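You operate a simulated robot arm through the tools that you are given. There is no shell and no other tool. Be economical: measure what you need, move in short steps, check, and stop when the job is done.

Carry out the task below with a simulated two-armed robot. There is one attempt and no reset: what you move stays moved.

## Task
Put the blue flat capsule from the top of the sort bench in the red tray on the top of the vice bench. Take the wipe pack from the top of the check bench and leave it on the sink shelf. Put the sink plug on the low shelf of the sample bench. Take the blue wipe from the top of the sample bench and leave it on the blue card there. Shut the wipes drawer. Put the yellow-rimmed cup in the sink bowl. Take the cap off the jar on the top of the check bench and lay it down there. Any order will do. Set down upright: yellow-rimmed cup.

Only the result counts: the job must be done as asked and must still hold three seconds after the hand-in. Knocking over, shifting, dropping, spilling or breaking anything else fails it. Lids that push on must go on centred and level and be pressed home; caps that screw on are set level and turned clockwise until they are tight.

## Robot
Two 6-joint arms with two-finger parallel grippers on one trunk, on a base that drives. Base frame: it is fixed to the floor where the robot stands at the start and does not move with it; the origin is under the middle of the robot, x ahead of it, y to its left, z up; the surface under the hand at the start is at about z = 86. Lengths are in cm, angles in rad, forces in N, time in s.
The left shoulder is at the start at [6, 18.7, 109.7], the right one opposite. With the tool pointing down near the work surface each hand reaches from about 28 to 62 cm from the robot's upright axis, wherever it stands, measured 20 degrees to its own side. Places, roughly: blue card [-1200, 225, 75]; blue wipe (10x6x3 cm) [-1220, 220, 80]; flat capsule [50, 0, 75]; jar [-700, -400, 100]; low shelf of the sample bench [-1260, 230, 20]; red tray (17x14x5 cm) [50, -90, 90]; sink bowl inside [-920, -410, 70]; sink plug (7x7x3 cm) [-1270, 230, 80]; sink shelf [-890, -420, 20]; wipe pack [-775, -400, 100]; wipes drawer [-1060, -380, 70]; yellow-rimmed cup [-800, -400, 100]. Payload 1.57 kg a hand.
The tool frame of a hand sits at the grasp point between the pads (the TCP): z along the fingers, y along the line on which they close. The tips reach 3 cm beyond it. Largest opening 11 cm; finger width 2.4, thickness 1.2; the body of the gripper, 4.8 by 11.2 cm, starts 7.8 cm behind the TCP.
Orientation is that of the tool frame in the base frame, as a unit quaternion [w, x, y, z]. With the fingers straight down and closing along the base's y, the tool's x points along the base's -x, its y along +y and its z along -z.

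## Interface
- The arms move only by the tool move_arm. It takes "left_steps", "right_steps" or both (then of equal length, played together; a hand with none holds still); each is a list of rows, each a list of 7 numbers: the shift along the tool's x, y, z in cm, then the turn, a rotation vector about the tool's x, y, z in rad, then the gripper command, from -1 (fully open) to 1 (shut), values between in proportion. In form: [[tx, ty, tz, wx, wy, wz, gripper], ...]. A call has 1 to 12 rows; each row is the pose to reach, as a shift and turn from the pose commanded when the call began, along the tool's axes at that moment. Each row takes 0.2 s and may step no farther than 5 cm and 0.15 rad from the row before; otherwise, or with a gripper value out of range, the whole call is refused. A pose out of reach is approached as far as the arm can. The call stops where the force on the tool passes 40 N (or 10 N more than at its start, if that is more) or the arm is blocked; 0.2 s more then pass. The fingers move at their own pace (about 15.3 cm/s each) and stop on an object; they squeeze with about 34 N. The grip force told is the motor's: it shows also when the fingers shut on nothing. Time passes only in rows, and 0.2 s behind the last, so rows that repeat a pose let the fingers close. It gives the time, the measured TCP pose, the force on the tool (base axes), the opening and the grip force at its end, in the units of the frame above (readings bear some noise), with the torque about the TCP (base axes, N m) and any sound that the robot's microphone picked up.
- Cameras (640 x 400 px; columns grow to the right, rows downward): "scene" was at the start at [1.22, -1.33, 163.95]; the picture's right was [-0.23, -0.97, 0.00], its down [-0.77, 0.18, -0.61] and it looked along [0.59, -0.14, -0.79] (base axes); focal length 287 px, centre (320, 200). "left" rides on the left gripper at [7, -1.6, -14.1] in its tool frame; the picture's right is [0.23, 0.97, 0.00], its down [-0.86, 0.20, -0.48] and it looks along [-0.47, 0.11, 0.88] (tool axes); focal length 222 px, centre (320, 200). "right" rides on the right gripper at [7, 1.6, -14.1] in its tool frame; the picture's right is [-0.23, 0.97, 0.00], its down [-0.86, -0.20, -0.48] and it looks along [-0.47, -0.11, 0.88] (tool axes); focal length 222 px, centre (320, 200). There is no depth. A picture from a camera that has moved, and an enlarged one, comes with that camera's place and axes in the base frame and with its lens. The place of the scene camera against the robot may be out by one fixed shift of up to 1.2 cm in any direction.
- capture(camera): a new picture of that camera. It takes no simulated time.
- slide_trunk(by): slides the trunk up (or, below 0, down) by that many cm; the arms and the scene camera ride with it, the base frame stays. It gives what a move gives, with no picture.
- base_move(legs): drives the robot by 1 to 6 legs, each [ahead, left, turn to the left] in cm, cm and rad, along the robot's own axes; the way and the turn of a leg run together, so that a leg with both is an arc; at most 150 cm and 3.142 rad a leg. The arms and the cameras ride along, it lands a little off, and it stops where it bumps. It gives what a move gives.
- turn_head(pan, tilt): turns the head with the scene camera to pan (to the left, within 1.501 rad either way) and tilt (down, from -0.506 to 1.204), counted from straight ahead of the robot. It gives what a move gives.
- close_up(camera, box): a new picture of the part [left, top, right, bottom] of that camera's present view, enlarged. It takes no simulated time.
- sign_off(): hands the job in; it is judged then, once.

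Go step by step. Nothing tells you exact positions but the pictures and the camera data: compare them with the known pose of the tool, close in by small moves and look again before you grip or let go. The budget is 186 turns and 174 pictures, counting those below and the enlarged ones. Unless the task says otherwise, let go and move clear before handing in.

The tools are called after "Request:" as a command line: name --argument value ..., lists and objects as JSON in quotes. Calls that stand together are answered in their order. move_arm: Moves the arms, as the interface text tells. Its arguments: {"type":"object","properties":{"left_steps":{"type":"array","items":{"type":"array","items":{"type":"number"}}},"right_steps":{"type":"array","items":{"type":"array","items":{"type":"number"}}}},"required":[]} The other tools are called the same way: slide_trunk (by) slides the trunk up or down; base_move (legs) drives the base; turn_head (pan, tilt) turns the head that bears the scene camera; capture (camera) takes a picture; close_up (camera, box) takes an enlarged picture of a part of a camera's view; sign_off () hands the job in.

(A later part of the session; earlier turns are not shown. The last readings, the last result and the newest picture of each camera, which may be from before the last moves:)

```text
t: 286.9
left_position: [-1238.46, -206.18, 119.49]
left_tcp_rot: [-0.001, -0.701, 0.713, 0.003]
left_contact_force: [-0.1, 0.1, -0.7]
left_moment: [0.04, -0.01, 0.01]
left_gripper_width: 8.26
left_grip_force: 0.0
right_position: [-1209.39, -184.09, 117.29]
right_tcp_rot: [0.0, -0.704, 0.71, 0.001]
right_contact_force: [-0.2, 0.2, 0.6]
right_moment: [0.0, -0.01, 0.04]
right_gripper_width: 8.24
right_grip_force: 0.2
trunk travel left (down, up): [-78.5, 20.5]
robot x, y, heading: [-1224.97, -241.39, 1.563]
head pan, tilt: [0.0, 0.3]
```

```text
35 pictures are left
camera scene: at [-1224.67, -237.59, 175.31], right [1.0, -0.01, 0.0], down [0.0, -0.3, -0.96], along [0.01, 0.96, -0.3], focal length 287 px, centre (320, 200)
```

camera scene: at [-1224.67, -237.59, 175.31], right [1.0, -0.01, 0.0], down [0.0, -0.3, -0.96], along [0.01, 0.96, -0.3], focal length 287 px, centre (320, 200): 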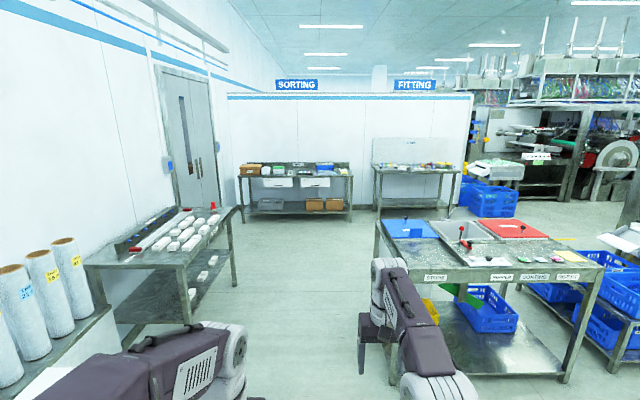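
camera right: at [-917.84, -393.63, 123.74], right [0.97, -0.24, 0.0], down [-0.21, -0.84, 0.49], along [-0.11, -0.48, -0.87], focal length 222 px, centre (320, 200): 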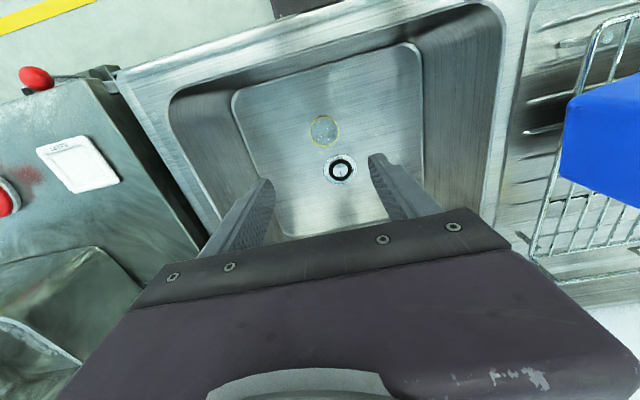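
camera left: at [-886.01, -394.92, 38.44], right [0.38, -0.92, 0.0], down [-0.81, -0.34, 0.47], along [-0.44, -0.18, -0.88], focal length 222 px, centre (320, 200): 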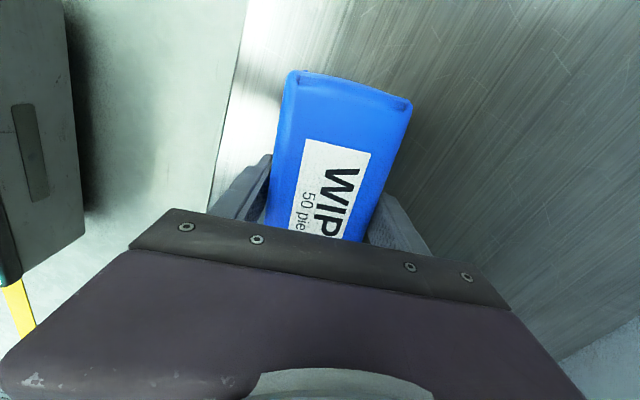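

Path is clear. Drive ahead about 385 cm.

Request:
base_move --legs '[[150, 0, 0], [150, 0, 0], [80, 0, 0]]'

Request:
turn_head --pan 0.0 --tilt 0.6

Request:
capture --camera "scene"

```text
t: 305.2
left_position: [-1238.94, 171.41, 119.42]
left_tcp_rot: [0.0, -0.707, 0.707, 0.003]
left_contact_force: [-1.0, 0.3, -0.3]
left_moment: [-0.01, -0.04, -0.01]
left_gripper_width: 8.24
left_grip_force: 0.1
right_position: [-1210.33, 194.02, 117.36]
right_tcp_rot: [0.0, 0.71, -0.704, -0.001]
right_contact_force: [0.2, -0.1, 0.1]
right_moment: [0.01, -0.01, 0.0]
right_gripper_width: 8.27
right_grip_force: 0.0
trunk travel left (down, up): [-78.5, 20.5]
robot x, y, heading: [-1224.32, 136.88, 1.579]
head pan, tilt: [0.0, 0.3]
```

```text
t: 306.0
left_position: [-1239.02, 171.59, 119.57]
left_tcp_rot: [-0.001, 0.707, -0.707, -0.004]
left_contact_force: [-0.6, -0.3, 0.0]
left_moment: [0.04, 0.0, 0.02]
left_gripper_width: 8.24
left_grip_force: 0.1
right_position: [-1210.25, 194.2, 117.41]
right_tcp_rot: [0.0, 0.71, -0.704, -0.001]
right_contact_force: [0.5, 0.0, -1.0]
right_moment: [0.0, -0.03, -0.02]
right_gripper_width: 8.24
right_grip_force: 0.0
trunk travel left (down, up): [-78.5, 20.5]
robot x, y, heading: [-1224.65, 136.55, 1.579]
head pan, tilt: [0.0, 0.6]
```

```text
34 pictures are left
camera scene: at [-1224.62, 139.9, 172.57], right [1.0, 0.01, 0.0], down [0.0, -0.56, -0.83], along [0.0, 0.83, -0.56], focal length 287 px, centre (320, 200)
```

scene: 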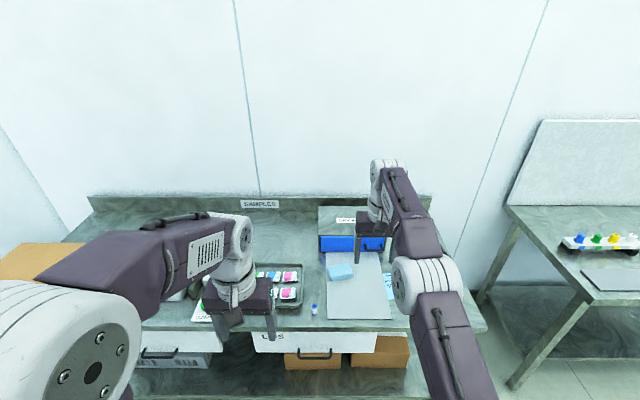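

This is the SAMPLES bench. Zoom to find the blue wipe, blue card and sink plug.

Request:
close_up --camera "scene" --box '[130, 190, 470, 390]'

Request:
capture --camera "left"

Request:
capture --camera "right"

```text
1.88 times, centred on (300, 290) of scene
camera zoom: at [-1224.62, 139.9, 172.57], right [1.0, 0.01, 0.0], down [0.0, -0.56, -0.83], along [0.0, 0.83, -0.56], focal length 540 px, centre (358, 31)
```

zoom: 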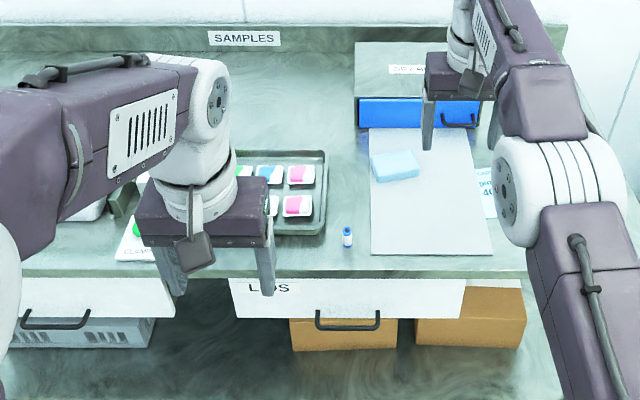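

```text
32 pictures are left
camera left: at [-1237.23, 164.46, 133.64], right [-0.97, -0.23, 0.0], down [-0.2, 0.85, 0.48], along [-0.11, 0.47, -0.88], focal length 222 px, centre (320, 200)
```

left: 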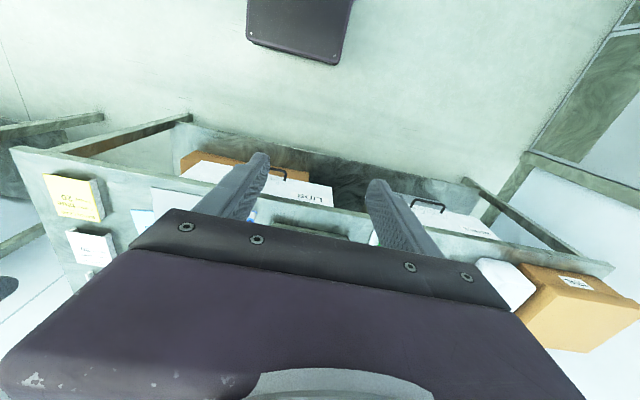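

```text
31 pictures are left
camera right: at [-1211.8, 187.16, 131.53], right [-0.98, 0.22, 0.0], down [0.19, 0.86, 0.48], along [0.1, 0.47, -0.88], focal length 222 px, centre (320, 200)
```

right: 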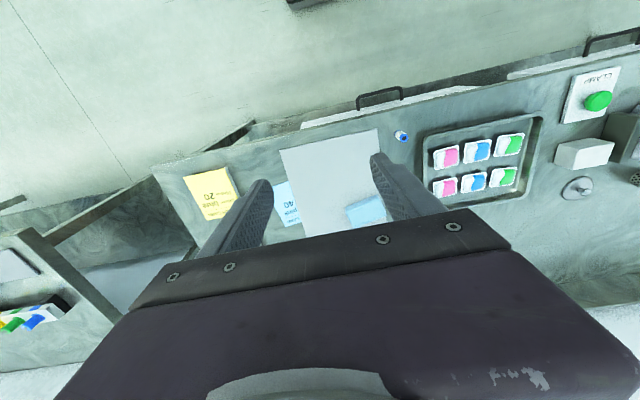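

I see the blue wipe near [-1218, 223], the pale-blue "40" card near [-1197, 217], and the sink plug near [-1275, 228]. I'll drive up and bring the right hand over the wipe, yawed 90°.

Request:
base_move --legs '[[33, 0, -0.008]]'

Request:
move_arm --right_steps '[[1, 1, 1, 0, 0, -0.14, -0.6], [2, 2, 2, 0, 0, -0.28, -0.6], [3, 3, 3, 0, 0, -0.42, -0.6], [4, 4, 4, 0, 0, -0.56, -0.6], [5, 5, 6, 0, 0, -0.7, -0.6], [5, 6, 8, 0, 0, -0.84, -0.6], [5, 7, 10, 0, 0, -0.98, -0.6], [5, 7, 12, 0, 0, -1.12, -0.6], [5, 7, 14, 0, 0, -1.26, -0.6], [5, 7, 16, 0, 0, -1.4, -0.6], [5, 7, 17, 0, 0, -1.5, -0.6], [5, 7, 17, 0, 0, -1.5, -0.6]]'

Request:
capture --camera "right"

Request:
capture --camera "scene"

```text
t: 308.2
left_position: [-1239.09, 204.09, 119.71]
left_tcp_rot: [0.002, -0.707, 0.707, 0.004]
left_contact_force: [0.3, 0.3, -0.3]
left_moment: [-0.02, 0.0, 0.01]
left_gripper_width: 8.27
left_grip_force: 0.0
right_position: [-1210.48, 226.9, 117.4]
right_tcp_rot: [0.001, 0.71, -0.704, -0.001]
right_contact_force: [-0.1, 0.4, -0.7]
right_moment: [0.03, 0.03, 0.04]
right_gripper_width: 8.2
right_grip_force: 0.1
trunk travel left (down, up): [-78.5, 20.5]
robot x, y, heading: [-1224.78, 169.41, 1.574]
head pan, tilt: [0.0, 0.6]
```

```text
t: 310.8
left_position: [-1239.09, 204.37, 119.48]
left_tcp_rot: [0.0, -0.707, 0.708, 0.004]
left_contact_force: [0.3, 0.8, -0.3]
left_moment: [0.01, -0.01, 0.01]
left_gripper_width: 8.23
left_grip_force: 0.0
right_position: [-1217.57, 221.71, 100.29]
right_tcp_rot: [0.0, 1.0, -0.029, -0.001]
right_contact_force: [0.3, -0.2, 0.5]
right_moment: [-0.03, -0.01, 0.02]
right_gripper_width: 8.79
right_grip_force: 0.1
trunk travel left (down, up): [-78.5, 20.5]
robot x, y, heading: [-1224.62, 169.18, 1.577]
head pan, tilt: [0.0, 0.6]
```

```text
30 pictures are left
camera right: at [-1210.58, 219.74, 114.51], right [-0.28, -0.96, 0.0], down [-0.84, 0.25, 0.48], along [-0.46, 0.14, -0.88], focal length 222 px, centre (320, 200)
```

right: 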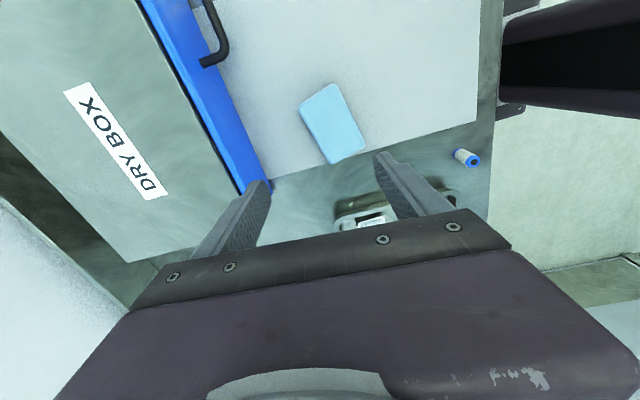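

```text
29 pictures are left
camera scene: at [-1224.8, 172.65, 172.56], right [1.0, 0.01, 0.0], down [0.0, -0.56, -0.83], along [0.0, 0.83, -0.56], focal length 287 px, centre (320, 200)
```

scene: 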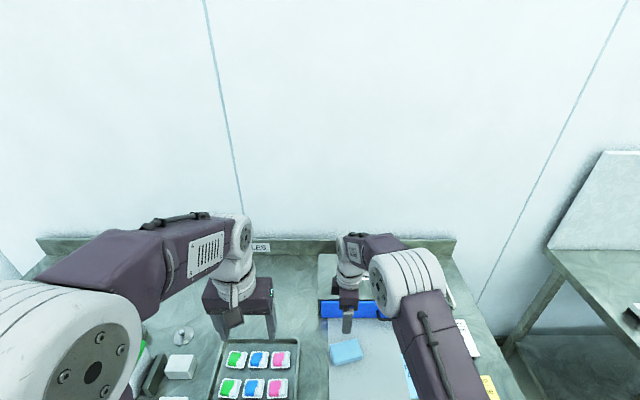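

Wipe centre about [-1216.4, 220], turned 0.2 rad. Aligning and descending.

Request:
move_arm --right_steps '[[0.7, 0.8, 2, 0, 0, -0.13, -0.6], [1.3, 1.6, 5, 0, 0, -0.26, -0.6], [1.3, 1.6, 9, 0, 0, -0.26, -0.6], [1.3, 1.6, 12, 0, 0, -0.26, -0.6], [1.3, 1.6, 12, 0, 0, -0.26, -0.6]]'

Request:
capture --camera "right"

```text
t: 312.0
left_position: [-1239.1, 204.21, 119.54]
left_tcp_rot: [0.0, 0.707, -0.707, -0.003]
left_contact_force: [0.1, 0.2, -0.6]
left_moment: [0.06, -0.02, -0.02]
left_gripper_width: 8.24
left_grip_force: 0.0
right_position: [-1216.28, 220.25, 87.94]
right_tcp_rot: [0.0, 0.995, 0.099, -0.001]
right_contact_force: [-0.3, 0.5, 0.1]
right_moment: [0.01, 0.0, 0.02]
right_gripper_width: 8.82
right_grip_force: 0.1
trunk travel left (down, up): [-78.5, 20.5]
robot x, y, heading: [-1224.66, 169.36, 1.575]
head pan, tilt: [0.0, 0.6]
```

```text
28 pictures are left
camera right: at [-1209.13, 219.96, 102.34], right [-0.03, -1.0, 0.0], down [-0.88, 0.03, 0.48], along [-0.48, 0.01, -0.88], focal length 222 px, centre (320, 200)
```

right: 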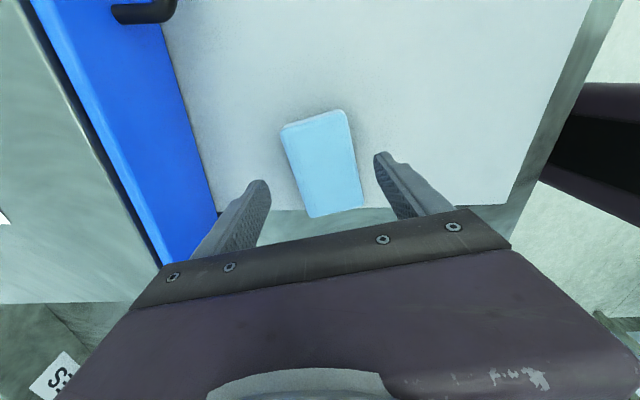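

Perfectly centred. Descend to the bench and grip.

Request:
move_arm --right_steps '[[0, 0, 2.5, 0, 0, 0, -0.6], [0, 0, 3.5, 0, 0, 0, -0.6], [0, 0, 4.2, 0, 0, 0, -0.6], [0, 0, 4.8, 0, 0, 0, -0.6], [0, 0, 5.4, 0, 0, 0, -0.6], [0, 0, 6, 0, 0, 0, -0.6], [0, 0, 6.6, 0, 0, 0, -0.6]]'

```text
t: 313.4
left_position: [-1239.14, 204.08, 119.65]
left_tcp_rot: [-0.002, 0.707, -0.707, -0.004]
left_contact_force: [0.4, 0.1, 0.1]
left_moment: [-0.05, -0.02, -0.01]
left_gripper_width: 8.23
left_grip_force: 0.1
right_position: [-1216.31, 220.42, 83.13]
right_tcp_rot: [-0.005, 0.995, 0.1, -0.001]
right_contact_force: [0.8, -5.8, 29.0]
right_moment: [-1.68, -0.32, 0.05]
right_gripper_width: 9.19
right_grip_force: 2.9
trunk travel left (down, up): [-78.5, 20.5]
robot x, y, heading: [-1224.52, 169.19, 1.58]
head pan, tilt: [0.0, 0.6]
stopped in row 6 (right hand): the force on the tool passed its limit at 47 N (the readings are from after the stop); the commanded pose is now the measured one
```

Request:
move_arm --right_steps '[[0, 0, -0.6, 0, 0, 0, -0.5], [0, 0, -0.6, 0, 0, 0, -0.2], [0, 0, -0.6, 0, 0, 0, 0.1], [0, 0, -0.6, 0, 0, 0, 0.4], [0, 0, -0.6, 0, 0, 0, 0.4]]'

Request:
move_arm --right_steps '[[0, 0, -2, 0, 0, 0, 0.4], [0, 0, -6, 0, 0, 0, 0.4], [0, 0, -10, 0, 0, 0, 0.4], [0, 0, -14, 0, 0, 0, 0.4]]'

Request:
capture --camera "right"

```text
t: 314.6
left_position: [-1239.15, 204.28, 119.52]
left_tcp_rot: [0.0, -0.706, 0.708, 0.004]
left_contact_force: [-0.9, 0.5, 0.5]
left_moment: [-0.03, 0.01, -0.01]
left_gripper_width: 8.27
left_grip_force: 0.0
right_position: [-1216.29, 220.4, 83.43]
right_tcp_rot: [-0.003, 0.995, 0.099, -0.001]
right_contact_force: [0.3, 0.1, -1.0]
right_moment: [0.02, 0.03, -0.02]
right_gripper_width: 5.88
right_grip_force: 33.9
trunk travel left (down, up): [-78.5, 20.5]
robot x, y, heading: [-1224.54, 169.74, 1.579]
head pan, tilt: [0.0, 0.6]
```

```text
t: 315.6
left_position: [-1239.13, 204.19, 119.45]
left_tcp_rot: [0.0, -0.707, 0.707, 0.004]
left_contact_force: [0.8, -0.5, -0.4]
left_moment: [0.01, -0.02, -0.01]
left_gripper_width: 8.24
left_grip_force: 0.1
right_position: [-1216.23, 220.27, 97.53]
right_tcp_rot: [-0.003, 0.995, 0.099, -0.001]
right_contact_force: [-0.3, -0.2, 0.0]
right_moment: [-0.02, -0.01, -0.01]
right_gripper_width: 5.91
right_grip_force: 34.1
trunk travel left (down, up): [-78.5, 20.5]
robot x, y, heading: [-1224.41, 169.28, 1.574]
head pan, tilt: [0.0, 0.6]
```

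```text
27 pictures are left
camera right: at [-1208.89, 219.93, 111.67], right [-0.03, -1.0, -0.01], down [-0.88, 0.02, 0.48], along [-0.48, 0.02, -0.88], focal length 222 px, centre (320, 200)
```

right: 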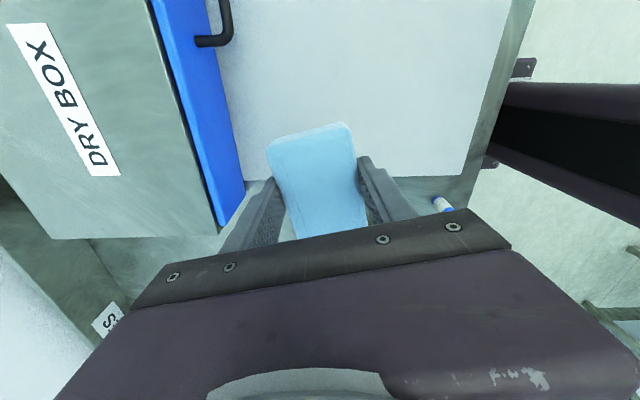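

Wipe held. Moving over toward the blue card to view it.

Request:
move_arm --right_steps '[[4, 2.3, -1, 0, 0, 0, 0.4], [8, 4.6, -2, 0, 0, 0, 0.4], [12, 7, -2, 0, 0, 0, 0.4], [16, 9.2, -2, 0, 0, 0, 0.4], [16, 9.2, -2, 0, 0, 0, 0.4]]'

Request:
capture --camera "right"

Request:
capture --camera "scene"

```text
t: 316.8
left_position: [-1239.11, 204.39, 119.46]
left_tcp_rot: [-0.001, 0.707, -0.707, -0.003]
left_contact_force: [0.4, 0.1, -0.2]
left_moment: [0.01, -0.05, -0.04]
left_gripper_width: 8.28
left_grip_force: 0.2
right_position: [-1198.5, 214.48, 99.43]
right_tcp_rot: [-0.003, 0.995, 0.1, 0.0]
right_contact_force: [0.1, 0.0, -0.1]
right_moment: [-0.01, 0.01, 0.0]
right_gripper_width: 5.87
right_grip_force: 34.1
trunk travel left (down, up): [-78.5, 20.5]
robot x, y, heading: [-1224.86, 169.57, 1.576]
head pan, tilt: [0.0, 0.6]
```

```text
26 pictures are left
camera right: at [-1191.33, 214.16, 113.53], right [-0.03, -1.0, -0.01], down [-0.88, 0.02, 0.48], along [-0.48, 0.02, -0.88], focal length 222 px, centre (320, 200)
```

right: 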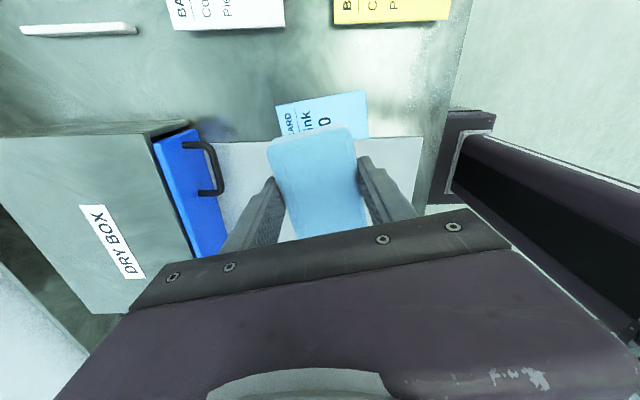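

```text
25 pictures are left
camera scene: at [-1224.89, 172.67, 172.56], right [1.0, 0.01, 0.0], down [0.0, -0.57, -0.82], along [0.0, 0.82, -0.57], focal length 287 px, centre (320, 200)
```

scene: 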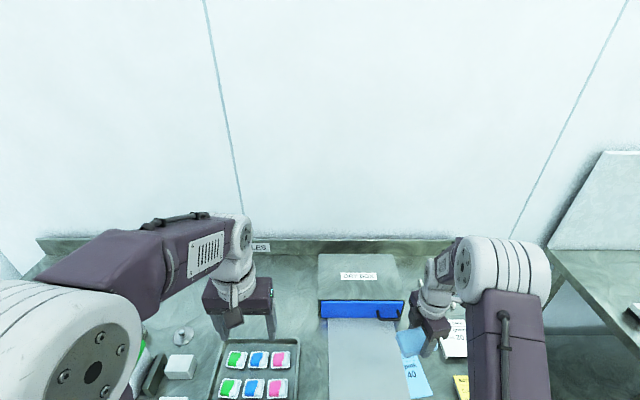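

The blue card ("40") is about 7.5×13 cm, centred near [-1197.3, 214.2], long axis along y. I'll turn the wipe to match and centre it.

Request:
move_arm --right_steps '[[0.2, 0.1, 0, 0, 0, 0.14, 0.4], [0.4, 0.2, 0, 0, 0, 0.28, 0.4], [0.6, 0.3, 0, 0, 0, 0.42, 0.4], [0.8, 0.4, 0, 0, 0, 0.56, 0.4], [1.1, 0.5, 0, 0, 0, 0.7, 0.4], [1.1, 0.5, 0, 0, 0, 0.84, 0.4], [1.1, 0.5, 0, 0, 0, 0.98, 0.4], [1.1, 0.5, 0, 0, 0, 1.12, 0.4], [1.1, 0.5, 0, 0, 0, 1.26, 0.4], [1.1, 0.5, 0, 0, 0, 1.4, 0.4], [1.1, 0.5, 0, 0, 0, 1.54, 0.4], [1.1, 0.5, 0, 0, 0, 1.65, 0.4]]'

Request:
capture --camera "right"

```text
t: 319.4
left_position: [-1239.24, 204.33, 119.5]
left_tcp_rot: [0.0, 0.707, -0.707, -0.004]
left_contact_force: [0.4, -0.5, -0.9]
left_moment: [0.0, -0.01, 0.0]
left_gripper_width: 8.26
left_grip_force: 0.0
right_position: [-1197.39, 214.35, 99.33]
right_tcp_rot: [-0.001, 0.747, -0.665, -0.002]
right_contact_force: [0.1, -0.8, 0.6]
right_moment: [-0.03, -0.01, 0.01]
right_gripper_width: 5.87
right_grip_force: 34.3
trunk travel left (down, up): [-78.5, 20.5]
robot x, y, heading: [-1224.45, 169.54, 1.572]
head pan, tilt: [0.0, 0.6]
```

```text
24 pictures are left
camera right: at [-1198.22, 207.01, 113.47], right [-0.99, 0.11, 0.0], down [0.1, 0.87, 0.48], along [0.05, 0.48, -0.88], focal length 222 px, centre (320, 200)
```

right: 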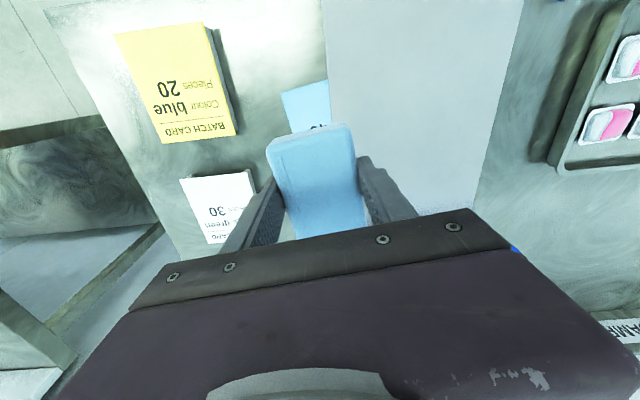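

Card confirmed. Shift 0.6 cm and set the wipe down.

Request:
move_arm --right_steps '[[0, -0.6, 4, 0, 0, 0, 0.4], [0, -0.6, 8, 0, 0, 0, 0.4], [0, -0.6, 12, 0, 0, 0, 0.4], [0, -0.6, 14, 0, 0, 0, 0.4], [0, -0.6, 14.8, 0, 0, 0, 0.4], [0, -0.6, 15.3, 0, 0, 0, 0.4], [0, -0.6, 15.7, 0, 0, 0, 0.4]]'

```text
t: 321.0
left_position: [-1239.08, 204.4, 119.61]
left_tcp_rot: [0.0, -0.707, 0.707, 0.003]
left_contact_force: [0.0, 0.5, -0.6]
left_moment: [0.01, -0.01, 0.03]
left_gripper_width: 8.27
left_grip_force: 0.0
right_position: [-1197.11, 214.51, 83.61]
right_tcp_rot: [-0.001, 0.747, -0.665, -0.002]
right_contact_force: [-1.2, 0.2, 0.0]
right_moment: [-0.04, -0.04, 0.03]
right_gripper_width: 5.84
right_grip_force: 34.2
trunk travel left (down, up): [-78.5, 20.5]
robot x, y, heading: [-1224.58, 169.09, 1.575]
head pan, tilt: [0.0, 0.6]
```

Request:
move_arm --right_steps '[[0, 0, 0.4, 0, 0, 0, 0.4], [0, 0, 0.8, 0, 0, 0, 0.4], [0, 0, 1.2, 0, 0, 0, 0.4]]'

```text
t: 321.6
left_position: [-1239.39, 204.0, 119.67]
left_tcp_rot: [-0.003, 0.707, -0.707, -0.004]
left_contact_force: [0.3, -0.2, -0.6]
left_moment: [-0.02, 0.02, 0.01]
left_gripper_width: 8.25
left_grip_force: 0.0
right_position: [-1197.19, 214.46, 83.35]
right_tcp_rot: [-0.006, 0.748, -0.663, -0.004]
right_contact_force: [-4.8, -8.8, 31.5]
right_moment: [-0.41, 0.22, -0.01]
right_gripper_width: 5.86
right_grip_force: 33.9
trunk travel left (down, up): [-78.5, 20.5]
robot x, y, heading: [-1224.98, 169.59, 1.572]
head pan, tilt: [0.0, 0.6]
stopped in row 3 (right hand): the force on the tool passed its limit at 46 N (the readings are from after the stop); the commanded pose is now the measured one
```

Down on the card. Release, lift and look.

Request:
move_arm --right_steps '[[0, 0, -0.3, 0, 0, 0, 0.1], [0, 0, -0.3, 0, 0, 0, -0.2], [0, 0, -0.3, 0, 0, 0, -0.35], [0, 0, -4, 0, 0, 0, -0.35], [0, 0, -8, 0, 0, 0, -0.35], [0, 0, -13, 0, 0, 0, -0.35], [0, 0, -18, 0, 0, 0, -0.35], [0, -4, -22, 0, 0, 0, -0.35], [0, -8, -25, 0, 0, 0, -0.35]]'

Request:
capture --camera "scene"

```text
refused: row 8 steps farther than a row can; nothing moved
```

```text
23 pictures are left
camera scene: at [-1225.11, 172.1, 172.61], right [1.0, 0.01, 0.0], down [0.0, -0.56, -0.83], along [0.0, 0.83, -0.56], focal length 287 px, centre (320, 200)
```

scene: 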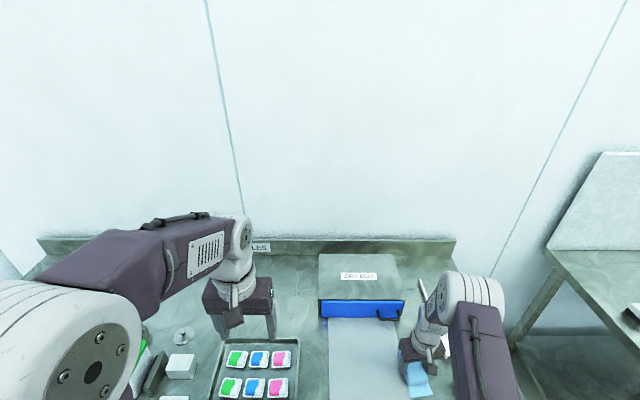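

Request:
move_arm --right_steps '[[0, 0, -0.3, 0, 0, 0, 0.1], [0, 0, -0.3, 0, 0, 0, -0.2], [0, 0, -0.3, 0, 0, 0, -0.35], [0, 0, -4, 0, 0, 0, -0.35], [0, 0, -8, 0, 0, 0, -0.35], [0, 0, -12.5, 0, 0, 0, -0.35], [0, 0, -17, 0, 0, 0, -0.35], [0, -3, -20, 0, 0, 0, -0.35], [0, -6, -23, 0, 0, 0, -0.35]]'

Request:
capture --camera "right"

```text
t: 323.6
left_position: [-1238.96, 204.25, 119.5]
left_tcp_rot: [0.0, -0.707, 0.708, 0.003]
left_contact_force: [0.0, 0.6, -0.1]
left_moment: [-0.01, 0.02, 0.03]
left_gripper_width: 8.26
left_grip_force: 0.0
right_position: [-1190.83, 214.81, 106.08]
right_tcp_rot: [-0.004, 0.749, -0.663, -0.004]
right_contact_force: [0.8, -0.2, 0.3]
right_moment: [-0.03, 0.02, 0.02]
right_gripper_width: 7.43
right_grip_force: 0.0
trunk travel left (down, up): [-78.5, 20.5]
robot x, y, heading: [-1224.62, 169.47, 1.574]
head pan, tilt: [0.0, 0.6]
```

```text
22 pictures are left
camera right: at [-1191.49, 207.65, 120.22], right [-0.99, 0.11, 0.0], down [0.1, 0.87, 0.49], along [0.05, 0.48, -0.87], focal length 222 px, centre (320, 200)
```

right: 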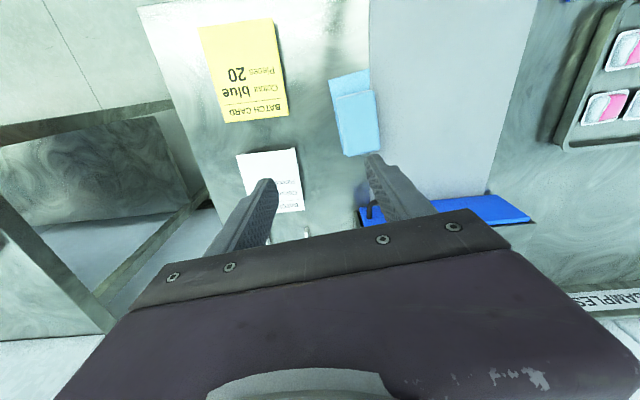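

The wipe sits on the blue card. Now the sink plug near [-1270, 225]: shift the base left 25 cm and look with the left hand.

Request:
base_move --legs '[[0, 26, 0]]'

Request:
move_arm --left_steps '[[-4, 0.7, 2, 0, 0, 0, -0.7], [-8, 1.4, 5, 0, 0, 0, -0.7], [-12, 2, 9, 0, 0, 0, -0.7], [-16, 2.7, 12, 0, 0, 0, -0.7], [-18, 3.3, 16, 0, 0, 0, -0.7], [-18, 3.3, 18, 0, 0, 0, -0.7]]'

Request:
capture --camera "left"

Request:
capture --camera "scene"

```text
t: 325.4
left_position: [-1264.65, 204.0, 119.46]
left_tcp_rot: [0.0, 0.709, -0.705, -0.003]
left_contact_force: [-0.2, 0.5, -0.6]
left_moment: [-0.02, 0.0, -0.01]
left_gripper_width: 8.28
left_grip_force: 0.0
right_position: [-1216.43, 215.06, 106.17]
right_tcp_rot: [-0.003, 0.75, -0.662, -0.005]
right_contact_force: [0.0, 0.4, 0.6]
right_moment: [-0.05, 0.01, 0.01]
right_gripper_width: 7.44
right_grip_force: 0.0
trunk travel left (down, up): [-78.5, 20.5]
robot x, y, heading: [-1250.43, 169.26, 1.579]
head pan, tilt: [0.0, 0.6]
```

```text
refused: row 2 steps farther than a row can; nothing moved
```

```text
21 pictures are left
camera left: at [-1262.84, 196.99, 133.66], right [-0.97, -0.23, 0.0], down [-0.2, 0.85, 0.48], along [-0.12, 0.47, -0.87], focal length 222 px, centre (320, 200)
```

left: 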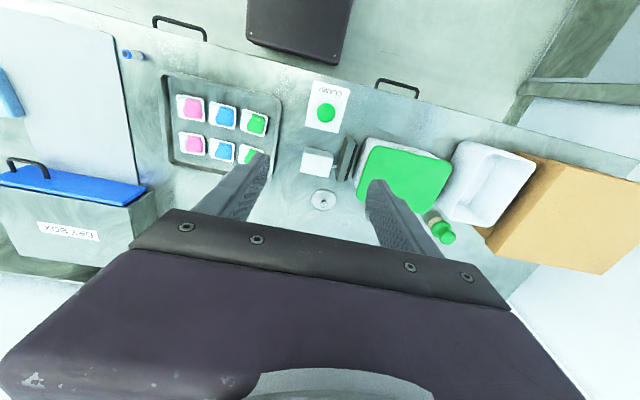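

```text
20 pictures are left
camera scene: at [-1250.07, 172.47, 172.56], right [1.0, 0.01, 0.0], down [0.0, -0.56, -0.83], along [-0.01, 0.82, -0.56], focal length 287 px, centre (320, 200)
```

scene: 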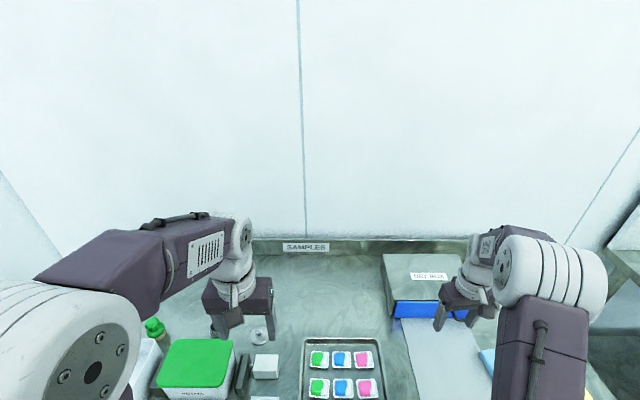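

The plug is at [-1270.4, 225]. Move above it with shorter steps.

Request:
move_arm --left_steps '[[-4, 1, 1, 0, 0, 0, -0.7], [-8, 2, 3, 0, 0, 0, -0.7], [-12, 3, 5, 0, 0, 0, -0.7], [-16, 4, 8, 0, 0, 0, -0.7], [-19.5, 5, 11, 0, 0, 0, -0.7], [-21, 5.7, 15, 0, 0, 0, -0.7], [-21, 5.7, 19, 0, 0, 0, -0.7], [-21, 5.7, 22, 0, 0, 0, -0.7], [-21, 5.7, 22, 0, 0, 0, -0.7]]'

Request:
capture --camera "left"

```text
refused: row 4 steps farther than a row can; nothing moved
```

```text
19 pictures are left
camera left: at [-1262.84, 196.99, 133.66], right [-0.97, -0.23, 0.0], down [-0.2, 0.85, 0.48], along [-0.12, 0.47, -0.87], focal length 222 px, centre (320, 200)
```

left: 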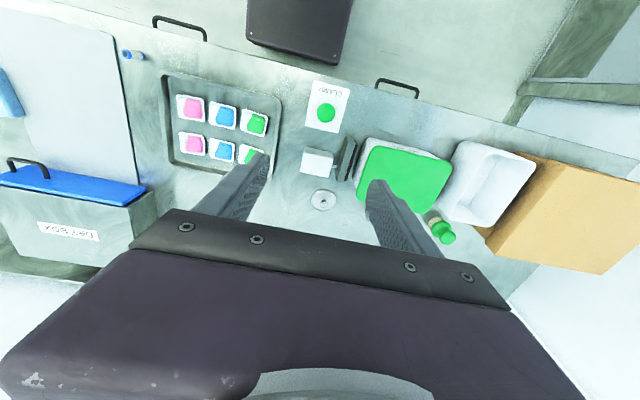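

Request:
move_arm --left_steps '[[-4, 1, 1, 0, 0, 0, -0.7], [-8, 2, 2, 0, 0, 0, -0.7], [-12, 3, 4, 0, 0, 0, -0.7], [-16, 4, 6, 0, 0, 0, -0.7], [-19.5, 5, 8.5, 0, 0, 0, -0.7], [-21, 5.7, 12.5, 0, 0, 0, -0.7], [-21, 5.7, 17, 0, 0, 0, -0.7], [-21, 5.7, 21.5, 0, 0, 0, -0.7], [-21, 5.7, 21.5, 0, 0, 0, -0.7]]'

```text
t: 327.4
left_position: [-1270.94, 225.17, 98.5]
left_tcp_rot: [0.0, 0.708, -0.706, -0.003]
left_contact_force: [-0.6, -0.8, 0.5]
left_moment: [0.0, -0.01, 0.02]
left_gripper_width: 9.36
left_grip_force: 0.0
right_position: [-1216.55, 214.96, 106.25]
right_tcp_rot: [-0.004, 0.75, -0.662, -0.004]
right_contact_force: [0.2, 0.1, -0.1]
right_moment: [0.03, 0.01, 0.01]
right_gripper_width: 7.42
right_grip_force: 0.1
trunk travel left (down, up): [-78.5, 20.5]
robot x, y, heading: [-1249.95, 169.0, 1.577]
head pan, tilt: [0.0, 0.6]
```

Request:
capture --camera "left"

```text
18 pictures are left
camera left: at [-1269.18, 218.07, 112.53], right [-0.97, -0.23, 0.0], down [-0.2, 0.85, 0.48], along [-0.12, 0.47, -0.87], focal length 222 px, centre (320, 200)
```

left: 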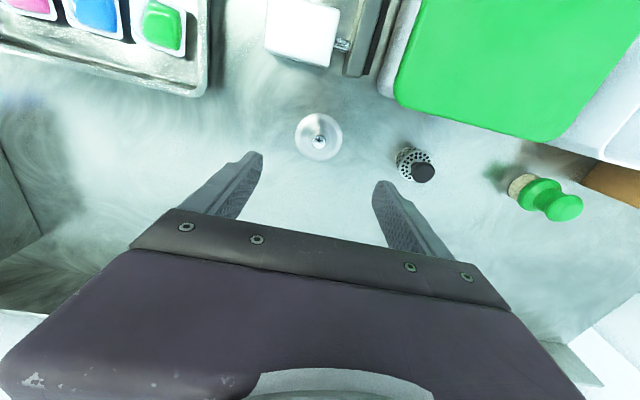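

Directly under the hand. Descend and grip.

Request:
move_arm --left_steps '[[0, 0, 4, 0, 0, 0, -0.7], [0, 0, 8, 0, 0, 0, -0.7], [0, 0, 12, 0, 0, 0, -0.7], [0, 0, 14, 0, 0, 0, -0.7], [0, 0, 14.8, 0, 0, 0, -0.7], [0, 0, 15.4, 0, 0, 0, -0.7], [0, 0, 16, 0, 0, 0, -0.7]]'

```text
t: 329.2
left_position: [-1270.85, 225.17, 82.97]
left_tcp_rot: [-0.005, 0.708, -0.706, -0.007]
left_contact_force: [-1.2, -16.6, 30.0]
left_moment: [-0.85, -1.54, -0.84]
left_gripper_width: 9.23
left_grip_force: 0.1
right_position: [-1216.66, 214.36, 106.33]
right_tcp_rot: [-0.005, 0.75, -0.662, -0.006]
right_contact_force: [-0.4, -0.3, -0.2]
right_moment: [-0.01, -0.03, -0.02]
right_gripper_width: 7.42
right_grip_force: 0.0
trunk travel left (down, up): [-78.5, 20.5]
robot x, y, heading: [-1250.23, 168.87, 1.575]
head pan, tilt: [0.0, 0.6]
stopped in row 7 (left hand): the force on the tool passed its limit at 45 N (the readings are from after the stop); the commanded pose is now the measured one
```

Request:
move_arm --left_steps '[[0, 0, -0.4, 0, 0, 0, -0.5], [0, 0, -0.4, 0, 0, 0, -0.2], [0, 0, -0.4, 0, 0, 0, 0.1], [0, 0, -0.4, 0, 0, 0, 0.5], [0, 0, -0.4, 0, 0, 0, 0.5]]'

Request:
move_arm --left_steps '[[0, 0, -3, 0, 0, 0, 0.5], [0, 0, -7, 0, 0, 0, 0.5], [0, 0, -11.5, 0, 0, 0, 0.5], [0, 0, -16, 0, 0, 0, 0.5], [2, 0, -20, 0, 0, 0, 0.5], [6, 0, -22, 0, 0, 0, 0.5]]'

Request:
capture --camera "left"

```text
t: 330.4
left_position: [-1270.72, 225.57, 83.15]
left_tcp_rot: [-0.004, 0.709, -0.705, -0.007]
left_contact_force: [7.7, 2.4, 7.4]
left_moment: [-0.07, -0.47, 0.14]
left_gripper_width: 6.64
left_grip_force: 33.6
right_position: [-1216.44, 214.96, 106.11]
right_tcp_rot: [-0.003, 0.75, -0.662, -0.004]
right_contact_force: [-0.4, 0.5, 0.0]
right_moment: [-0.01, 0.0, -0.03]
right_gripper_width: 7.44
right_grip_force: 0.0
trunk travel left (down, up): [-78.5, 20.5]
robot x, y, heading: [-1250.54, 169.21, 1.581]
head pan, tilt: [0.0, 0.6]
```

```text
t: 331.8
left_position: [-1270.69, 219.55, 104.73]
left_tcp_rot: [-0.004, 0.709, -0.705, -0.006]
left_contact_force: [0.1, -0.3, -0.5]
left_moment: [0.07, 0.04, -0.01]
left_gripper_width: 6.63
left_grip_force: 34.4
right_position: [-1216.63, 214.66, 106.26]
right_tcp_rot: [-0.004, 0.75, -0.662, -0.005]
right_contact_force: [0.1, -0.2, 0.1]
right_moment: [0.01, 0.01, -0.04]
right_gripper_width: 7.44
right_grip_force: 0.0
trunk travel left (down, up): [-78.5, 20.5]
robot x, y, heading: [-1250.34, 169.28, 1.581]
head pan, tilt: [0.0, 0.6]
```

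```text
17 pictures are left
camera left: at [-1268.93, 212.31, 118.93], right [-0.97, -0.23, 0.0], down [-0.2, 0.85, 0.49], along [-0.11, 0.48, -0.87], focal length 222 px, centre (320, 200)
```

left: 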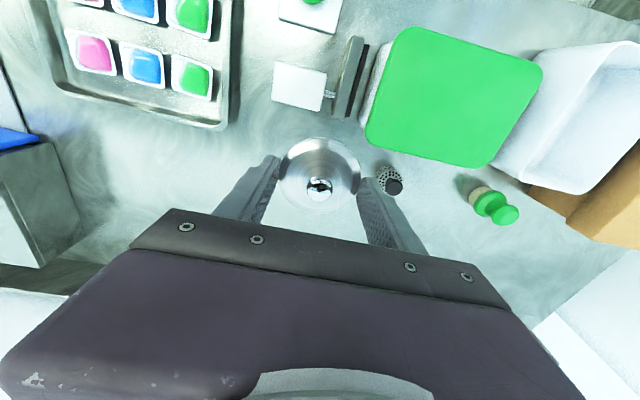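

Plug held. Back off, lower the trunk and look at the low shelf.

Request:
base_move --legs '[[-58, 0, 0]]'

Request:
slide_trunk --by -38

Request:
slide_trunk --by -34

Request:
capture --camera "scene"

```text
t: 335.0
left_position: [-1270.32, 162.71, 104.68]
left_tcp_rot: [-0.003, 0.713, -0.701, -0.007]
left_contact_force: [0.3, 1.2, -1.5]
left_moment: [0.02, -0.04, 0.02]
left_gripper_width: 6.63
left_grip_force: 34.0
right_position: [-1216.26, 158.43, 106.2]
right_tcp_rot: [-0.004, 0.753, -0.658, -0.003]
right_contact_force: [0.1, -0.2, -0.1]
right_moment: [-0.02, 0.01, -0.03]
right_gripper_width: 7.41
right_grip_force: 0.0
trunk travel left (down, up): [-78.5, 20.5]
robot x, y, heading: [-1249.16, 112.0, 1.591]
head pan, tilt: [0.0, 0.6]
```

```text
t: 338.7
left_position: [-1270.33, 162.55, 66.71]
left_tcp_rot: [-0.004, 0.713, -0.701, -0.006]
left_contact_force: [-0.2, -0.5, -0.8]
left_moment: [-0.05, -0.04, 0.0]
left_gripper_width: 6.61
left_grip_force: 34.0
right_position: [-1216.13, 158.31, 68.14]
right_tcp_rot: [-0.003, 0.754, -0.657, -0.004]
right_contact_force: [-0.1, -0.6, -1.3]
right_moment: [0.02, -0.04, 0.03]
right_gripper_width: 7.42
right_grip_force: 0.0
trunk travel left (down, up): [-40.5, 58.5]
robot x, y, heading: [-1249.26, 112.34, 1.597]
head pan, tilt: [0.0, 0.6]
```

```text
t: 342.0
left_position: [-1270.21, 162.59, 32.89]
left_tcp_rot: [-0.003, 0.712, -0.702, -0.007]
left_contact_force: [0.2, 0.1, -0.1]
left_moment: [-0.04, 0.01, 0.01]
left_gripper_width: 6.62
left_grip_force: 34.3
right_position: [-1216.28, 158.23, 34.16]
right_tcp_rot: [-0.003, 0.753, -0.658, -0.004]
right_contact_force: [0.5, 0.6, 0.5]
right_moment: [-0.02, 0.03, 0.03]
right_gripper_width: 7.45
right_grip_force: 0.0
trunk travel left (down, up): [-6.5, 92.5]
robot x, y, heading: [-1249.22, 112.14, 1.591]
head pan, tilt: [0.0, 0.6]
```

```text
16 pictures are left
camera scene: at [-1249.46, 115.48, 100.57], right [1.0, 0.02, 0.0], down [0.01, -0.56, -0.82], along [-0.02, 0.82, -0.57], focal length 287 px, centre (320, 200)
```

scene: 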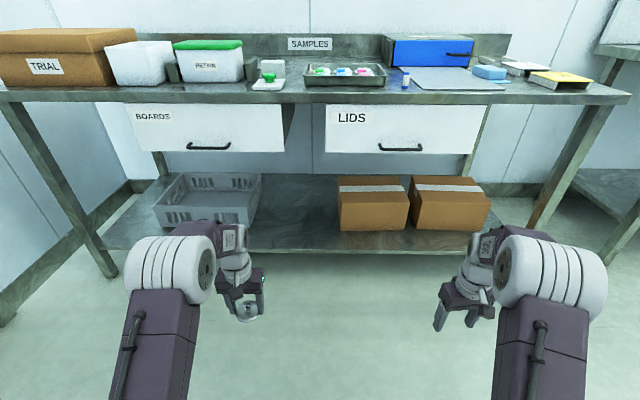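

There's free shelf space at x≈-1262 between the crate and the boxes (shelf z≈17.5, front edge y≈200). Lower a bit, draw the right hand in, and drive forward.

Request:
slide_trunk --by -6

Request:
move_arm --left_steps '[[0, -3, 0, 0, 0, 0, 0.5], [0, -6, 0, 0, 0, 0, 0.5], [0, -7.5, 0, 0, 0, 0, 0.5]]' --right_steps '[[4, 0, 0, 0, 0, 0, -0.3], [8, 0, 0, 0, 0, 0, -0.3], [12, 0, 0, 0, 0, 0, -0.3]]'

Request:
base_move --legs '[[0, 0, -0.02], [35, 0, 0]]'

Request:
capture --camera "scene"

```text
t: 343.0
left_position: [-1270.25, 162.57, 26.71]
left_tcp_rot: [-0.004, 0.713, -0.701, -0.007]
left_contact_force: [0.0, -0.6, -0.3]
left_moment: [-0.04, 0.01, -0.01]
left_gripper_width: 6.6
left_grip_force: 34.0
right_position: [-1216.14, 158.47, 28.12]
right_tcp_rot: [-0.004, 0.753, -0.658, -0.003]
right_contact_force: [0.6, 0.0, -0.4]
right_moment: [0.03, 0.02, 0.0]
right_gripper_width: 7.45
right_grip_force: 0.0
trunk travel left (down, up): [-0.5, 98.5]
robot x, y, heading: [-1249.73, 112.14, 1.594]
head pan, tilt: [0.0, 0.6]
```

```text
t: 343.8
left_position: [-1263.11, 162.78, 26.92]
left_tcp_rot: [-0.004, 0.713, -0.702, -0.006]
left_contact_force: [0.7, 0.4, -0.1]
left_moment: [0.01, -0.01, 0.01]
left_gripper_width: 6.63
left_grip_force: 34.3
right_position: [-1214.84, 146.39, 28.0]
right_tcp_rot: [-0.003, 0.754, -0.657, -0.005]
right_contact_force: [0.0, 0.2, 0.5]
right_moment: [-0.02, 0.0, 0.0]
right_gripper_width: 7.16
right_grip_force: 0.1
trunk travel left (down, up): [-0.5, 98.5]
robot x, y, heading: [-1249.18, 112.52, 1.592]
head pan, tilt: [0.0, 0.6]
```

```text
t: 346.4
left_position: [-1262.18, 197.43, 26.85]
left_tcp_rot: [0.004, -0.706, 0.708, 0.006]
left_contact_force: [-0.4, -0.5, 0.5]
left_moment: [-0.03, 0.0, -0.01]
left_gripper_width: 6.58
left_grip_force: 34.2
right_position: [-1214.08, 180.07, 27.89]
right_tcp_rot: [-0.003, 0.747, -0.665, -0.004]
right_contact_force: [-0.2, 0.2, 0.1]
right_moment: [0.02, 0.02, 0.02]
right_gripper_width: 7.17
right_grip_force: 0.0
trunk travel left (down, up): [-0.5, 98.5]
robot x, y, heading: [-1249.06, 146.89, 1.572]
head pan, tilt: [0.0, 0.6]
```

```text
15 pictures are left
camera scene: at [-1249.42, 149.74, 94.56], right [1.0, 0.0, 0.0], down [0.0, -0.56, -0.83], along [0.0, 0.83, -0.56], focal length 287 px, centre (320, 200)
```

scene: 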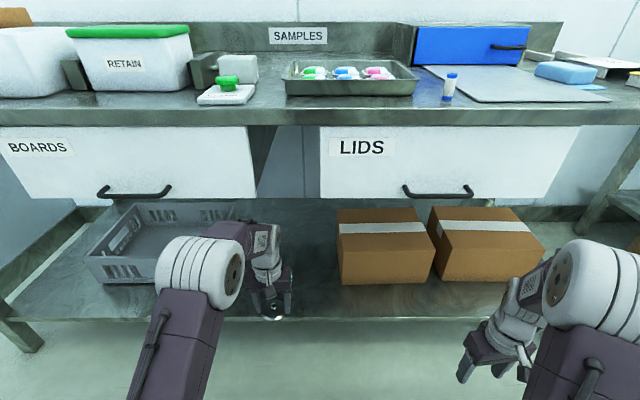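

Extend the arm 10 cm in over the shelf and lower.

Request:
move_arm --left_steps '[[-3, 0, 0, 0, 0, 0, 0.5], [-6, 0, 0, 0, 0, 0, 0.5], [-9, 0, 0, 0, 0, 0, 0.5], [-10.5, 0, 1.5, 0, 0, 0, 0.5], [-10.5, 0, 3, 0, 0, 0, 0.5], [-10.5, 0, 4, 0, 0, 0, 0.5]]'

Request:
capture --camera "left"

```text
t: 347.8
left_position: [-1262.26, 206.45, 23.37]
left_tcp_rot: [0.004, -0.706, 0.709, 0.007]
left_contact_force: [-0.2, -0.5, -0.3]
left_moment: [0.02, -0.05, -0.03]
left_gripper_width: 6.63
left_grip_force: 34.0
left hand out of reach, approached as far as the arm can: row 4, 5, 6
right_position: [-1214.16, 180.03, 27.96]
right_tcp_rot: [-0.003, 0.747, -0.665, -0.004]
right_contact_force: [0.3, -1.6, -0.7]
right_moment: [-0.04, 0.02, 0.01]
right_gripper_width: 7.14
right_grip_force: 0.1
trunk travel left (down, up): [-0.5, 98.5]
robot x, y, heading: [-1249.64, 146.3, 1.571]
head pan, tilt: [0.0, 0.6]
```

```text
14 pictures are left
camera left: at [-1260.59, 199.19, 37.44], right [-0.97, -0.22, 0.0], down [-0.19, 0.85, 0.49], along [-0.11, 0.48, -0.87], focal length 222 px, centre (320, 200)
```

left: 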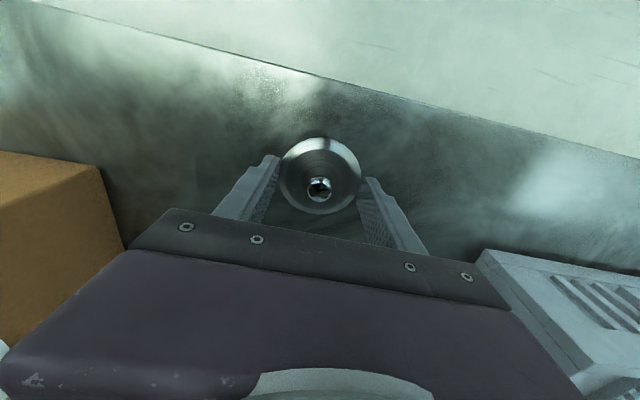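

Over the shelf. Lower the rest, easing back 1 cm to stay in reach.

Request:
move_arm --left_steps '[[1, 0, 0.6, 0, 0, 0, 0.5], [1, 0, 1.2, 0, 0, 0, 0.5], [1, 0, 1.8, 0, 0, 0, 0.5], [1, 0, 2.4, 0, 0, 0, 0.5]]'

```text
t: 348.8
left_position: [-1262.26, 205.54, 21.34]
left_tcp_rot: [0.004, -0.706, 0.708, 0.006]
left_contact_force: [-0.1, -0.5, -1.3]
left_moment: [-0.01, 0.01, 0.01]
left_gripper_width: 6.65
left_grip_force: 33.9
right_position: [-1214.09, 180.01, 28.08]
right_tcp_rot: [-0.004, 0.747, -0.665, -0.003]
right_contact_force: [-0.7, -0.2, 0.4]
right_moment: [0.02, -0.01, -0.01]
right_gripper_width: 7.15
right_grip_force: 0.0
trunk travel left (down, up): [-0.5, 98.5]
robot x, y, heading: [-1249.41, 146.57, 1.574]
head pan, tilt: [0.0, 0.6]
```

Request:
move_arm --left_steps '[[0.3, 0, 0.4, 0, 0, 0, 0.5], [0.3, 0, 0.8, 0, 0, 0, 0.5], [0.3, 0, 1.2, 0, 0, 0, 0.5], [0.3, 0, 1.6, 0, 0, 0, 0.5], [0.3, 0, 2, 0, 0, 0, 0.5]]'

```text
t: 349.6
left_position: [-1262.26, 205.43, 21.13]
left_tcp_rot: [0.007, -0.706, 0.708, 0.01]
left_contact_force: [-1.5, -11.3, 26.0]
left_moment: [-0.67, -0.55, -0.32]
left_gripper_width: 6.62
left_grip_force: 34.5
right_position: [-1214.14, 180.01, 28.1]
right_tcp_rot: [-0.005, 0.746, -0.665, -0.006]
right_contact_force: [-0.1, -0.2, 0.0]
right_moment: [-0.03, 0.0, 0.02]
right_gripper_width: 7.15
right_grip_force: 0.1
trunk travel left (down, up): [-0.5, 98.5]
robot x, y, heading: [-1249.59, 146.59, 1.58]
head pan, tilt: [0.0, 0.6]
stopped in row 3 (left hand): the force on the tool passed its limit at 44 N (the readings are from after the stop); the commanded pose is now the measured one
```

On the shelf. Release, lift and withdraw.

Request:
move_arm --left_steps '[[0, 0, -0.3, 0, 0, 0, 0.1], [0, 0, -0.3, 0, 0, 0, -0.3], [0, 0, -0.3, 0, 0, 0, -0.6], [0, 0, -3, 0, 0, 0, -0.6], [0, 0, -6, 0, 0, 0, -0.6], [0, 0, -8, 0, 0, 0, -0.6], [4, 0, -8, 0, 0, 0, -0.6], [8, 0, -8, 0, 0, 0, -0.6], [11, 0, -8, 0, 0, 0, -0.6]]'

Request:
base_move --legs '[[-45, 0, 0]]'

Request:
capture --camera "scene"

```text
t: 351.6
left_position: [-1262.18, 194.09, 28.24]
left_tcp_rot: [0.008, -0.706, 0.708, 0.008]
left_contact_force: [0.0, -0.3, -0.4]
left_moment: [-0.02, 0.02, -0.02]
left_gripper_width: 8.82
left_grip_force: 0.1
right_position: [-1214.1, 180.14, 27.96]
right_tcp_rot: [-0.004, 0.747, -0.665, -0.004]
right_contact_force: [0.7, -0.2, 0.0]
right_moment: [0.01, 0.01, 0.02]
right_gripper_width: 7.15
right_grip_force: 0.0
trunk travel left (down, up): [-0.5, 98.5]
robot x, y, heading: [-1249.56, 146.66, 1.577]
head pan, tilt: [0.0, 0.6]
```

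```text
t: 354.3
left_position: [-1262.28, 148.14, 28.24]
left_tcp_rot: [0.007, -0.706, 0.708, 0.008]
left_contact_force: [-0.2, 0.3, -0.3]
left_moment: [-0.02, -0.01, -0.04]
left_gripper_width: 8.82
left_grip_force: 0.1
right_position: [-1214.11, 134.32, 28.01]
right_tcp_rot: [-0.004, 0.748, -0.664, -0.004]
right_contact_force: [-0.5, 0.0, -0.2]
right_moment: [0.0, -0.03, -0.02]
right_gripper_width: 7.15
right_grip_force: 0.2
trunk travel left (down, up): [-0.5, 98.5]
robot x, y, heading: [-1249.32, 100.53, 1.578]
head pan, tilt: [0.0, 0.6]
```

```text
13 pictures are left
camera scene: at [-1249.33, 103.84, 94.56], right [1.0, 0.0, 0.0], down [0.0, -0.57, -0.82], along [0.0, 0.82, -0.57], focal length 287 px, centre (320, 200)
```

scene: 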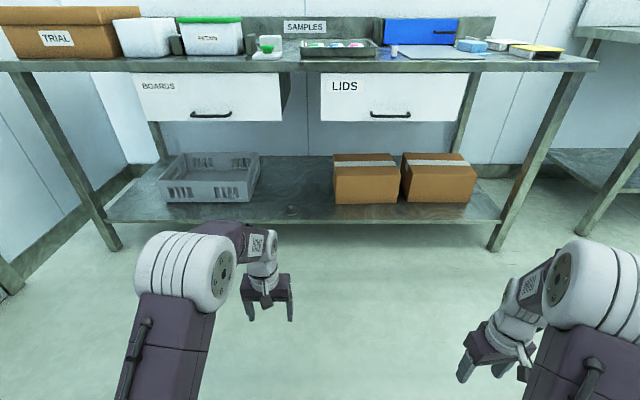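

I'll zoom to confirm the plug on the shelf and the wipe on the card.

Request:
close_up --camera "scene" --box '[240, 150, 360, 240]'

Request:
close_up --camera "scene" --box '[400, 20, 580, 80]'

```text
4.44 times, centred on (300, 195) of scene
camera zoom: at [-1249.33, 103.84, 94.56], right [1.0, 0.0, 0.0], down [0.0, -0.57, -0.82], along [0.0, 0.82, -0.57], focal length 1276 px, centre (409, 222)
```

zoom: 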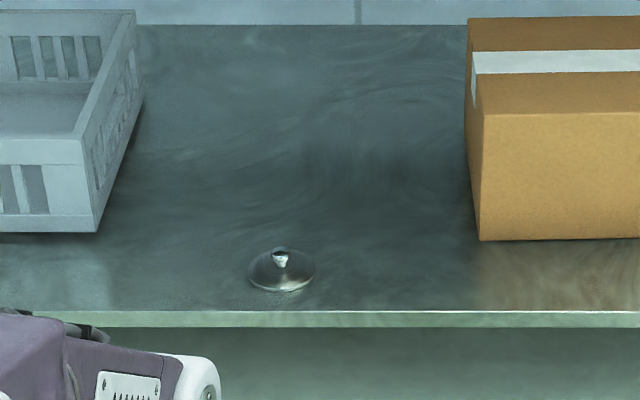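

```text
3.56 times, centred on (490, 50) of scene
camera zoom: at [-1249.33, 103.84, 94.56], right [1.0, 0.0, 0.0], down [0.0, -0.57, -0.82], along [0.0, 0.82, -0.57], focal length 1020 px, centre (-284, 733)
```

zoom: 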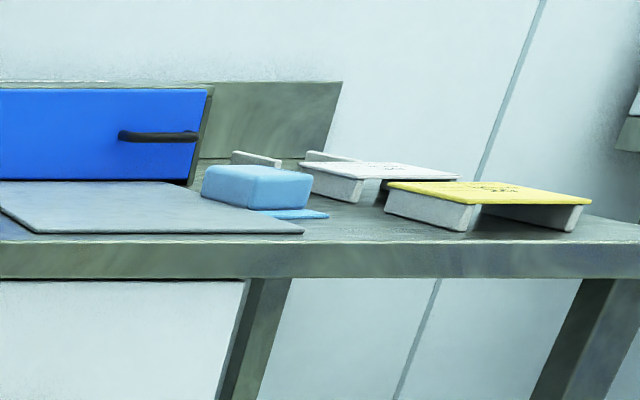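

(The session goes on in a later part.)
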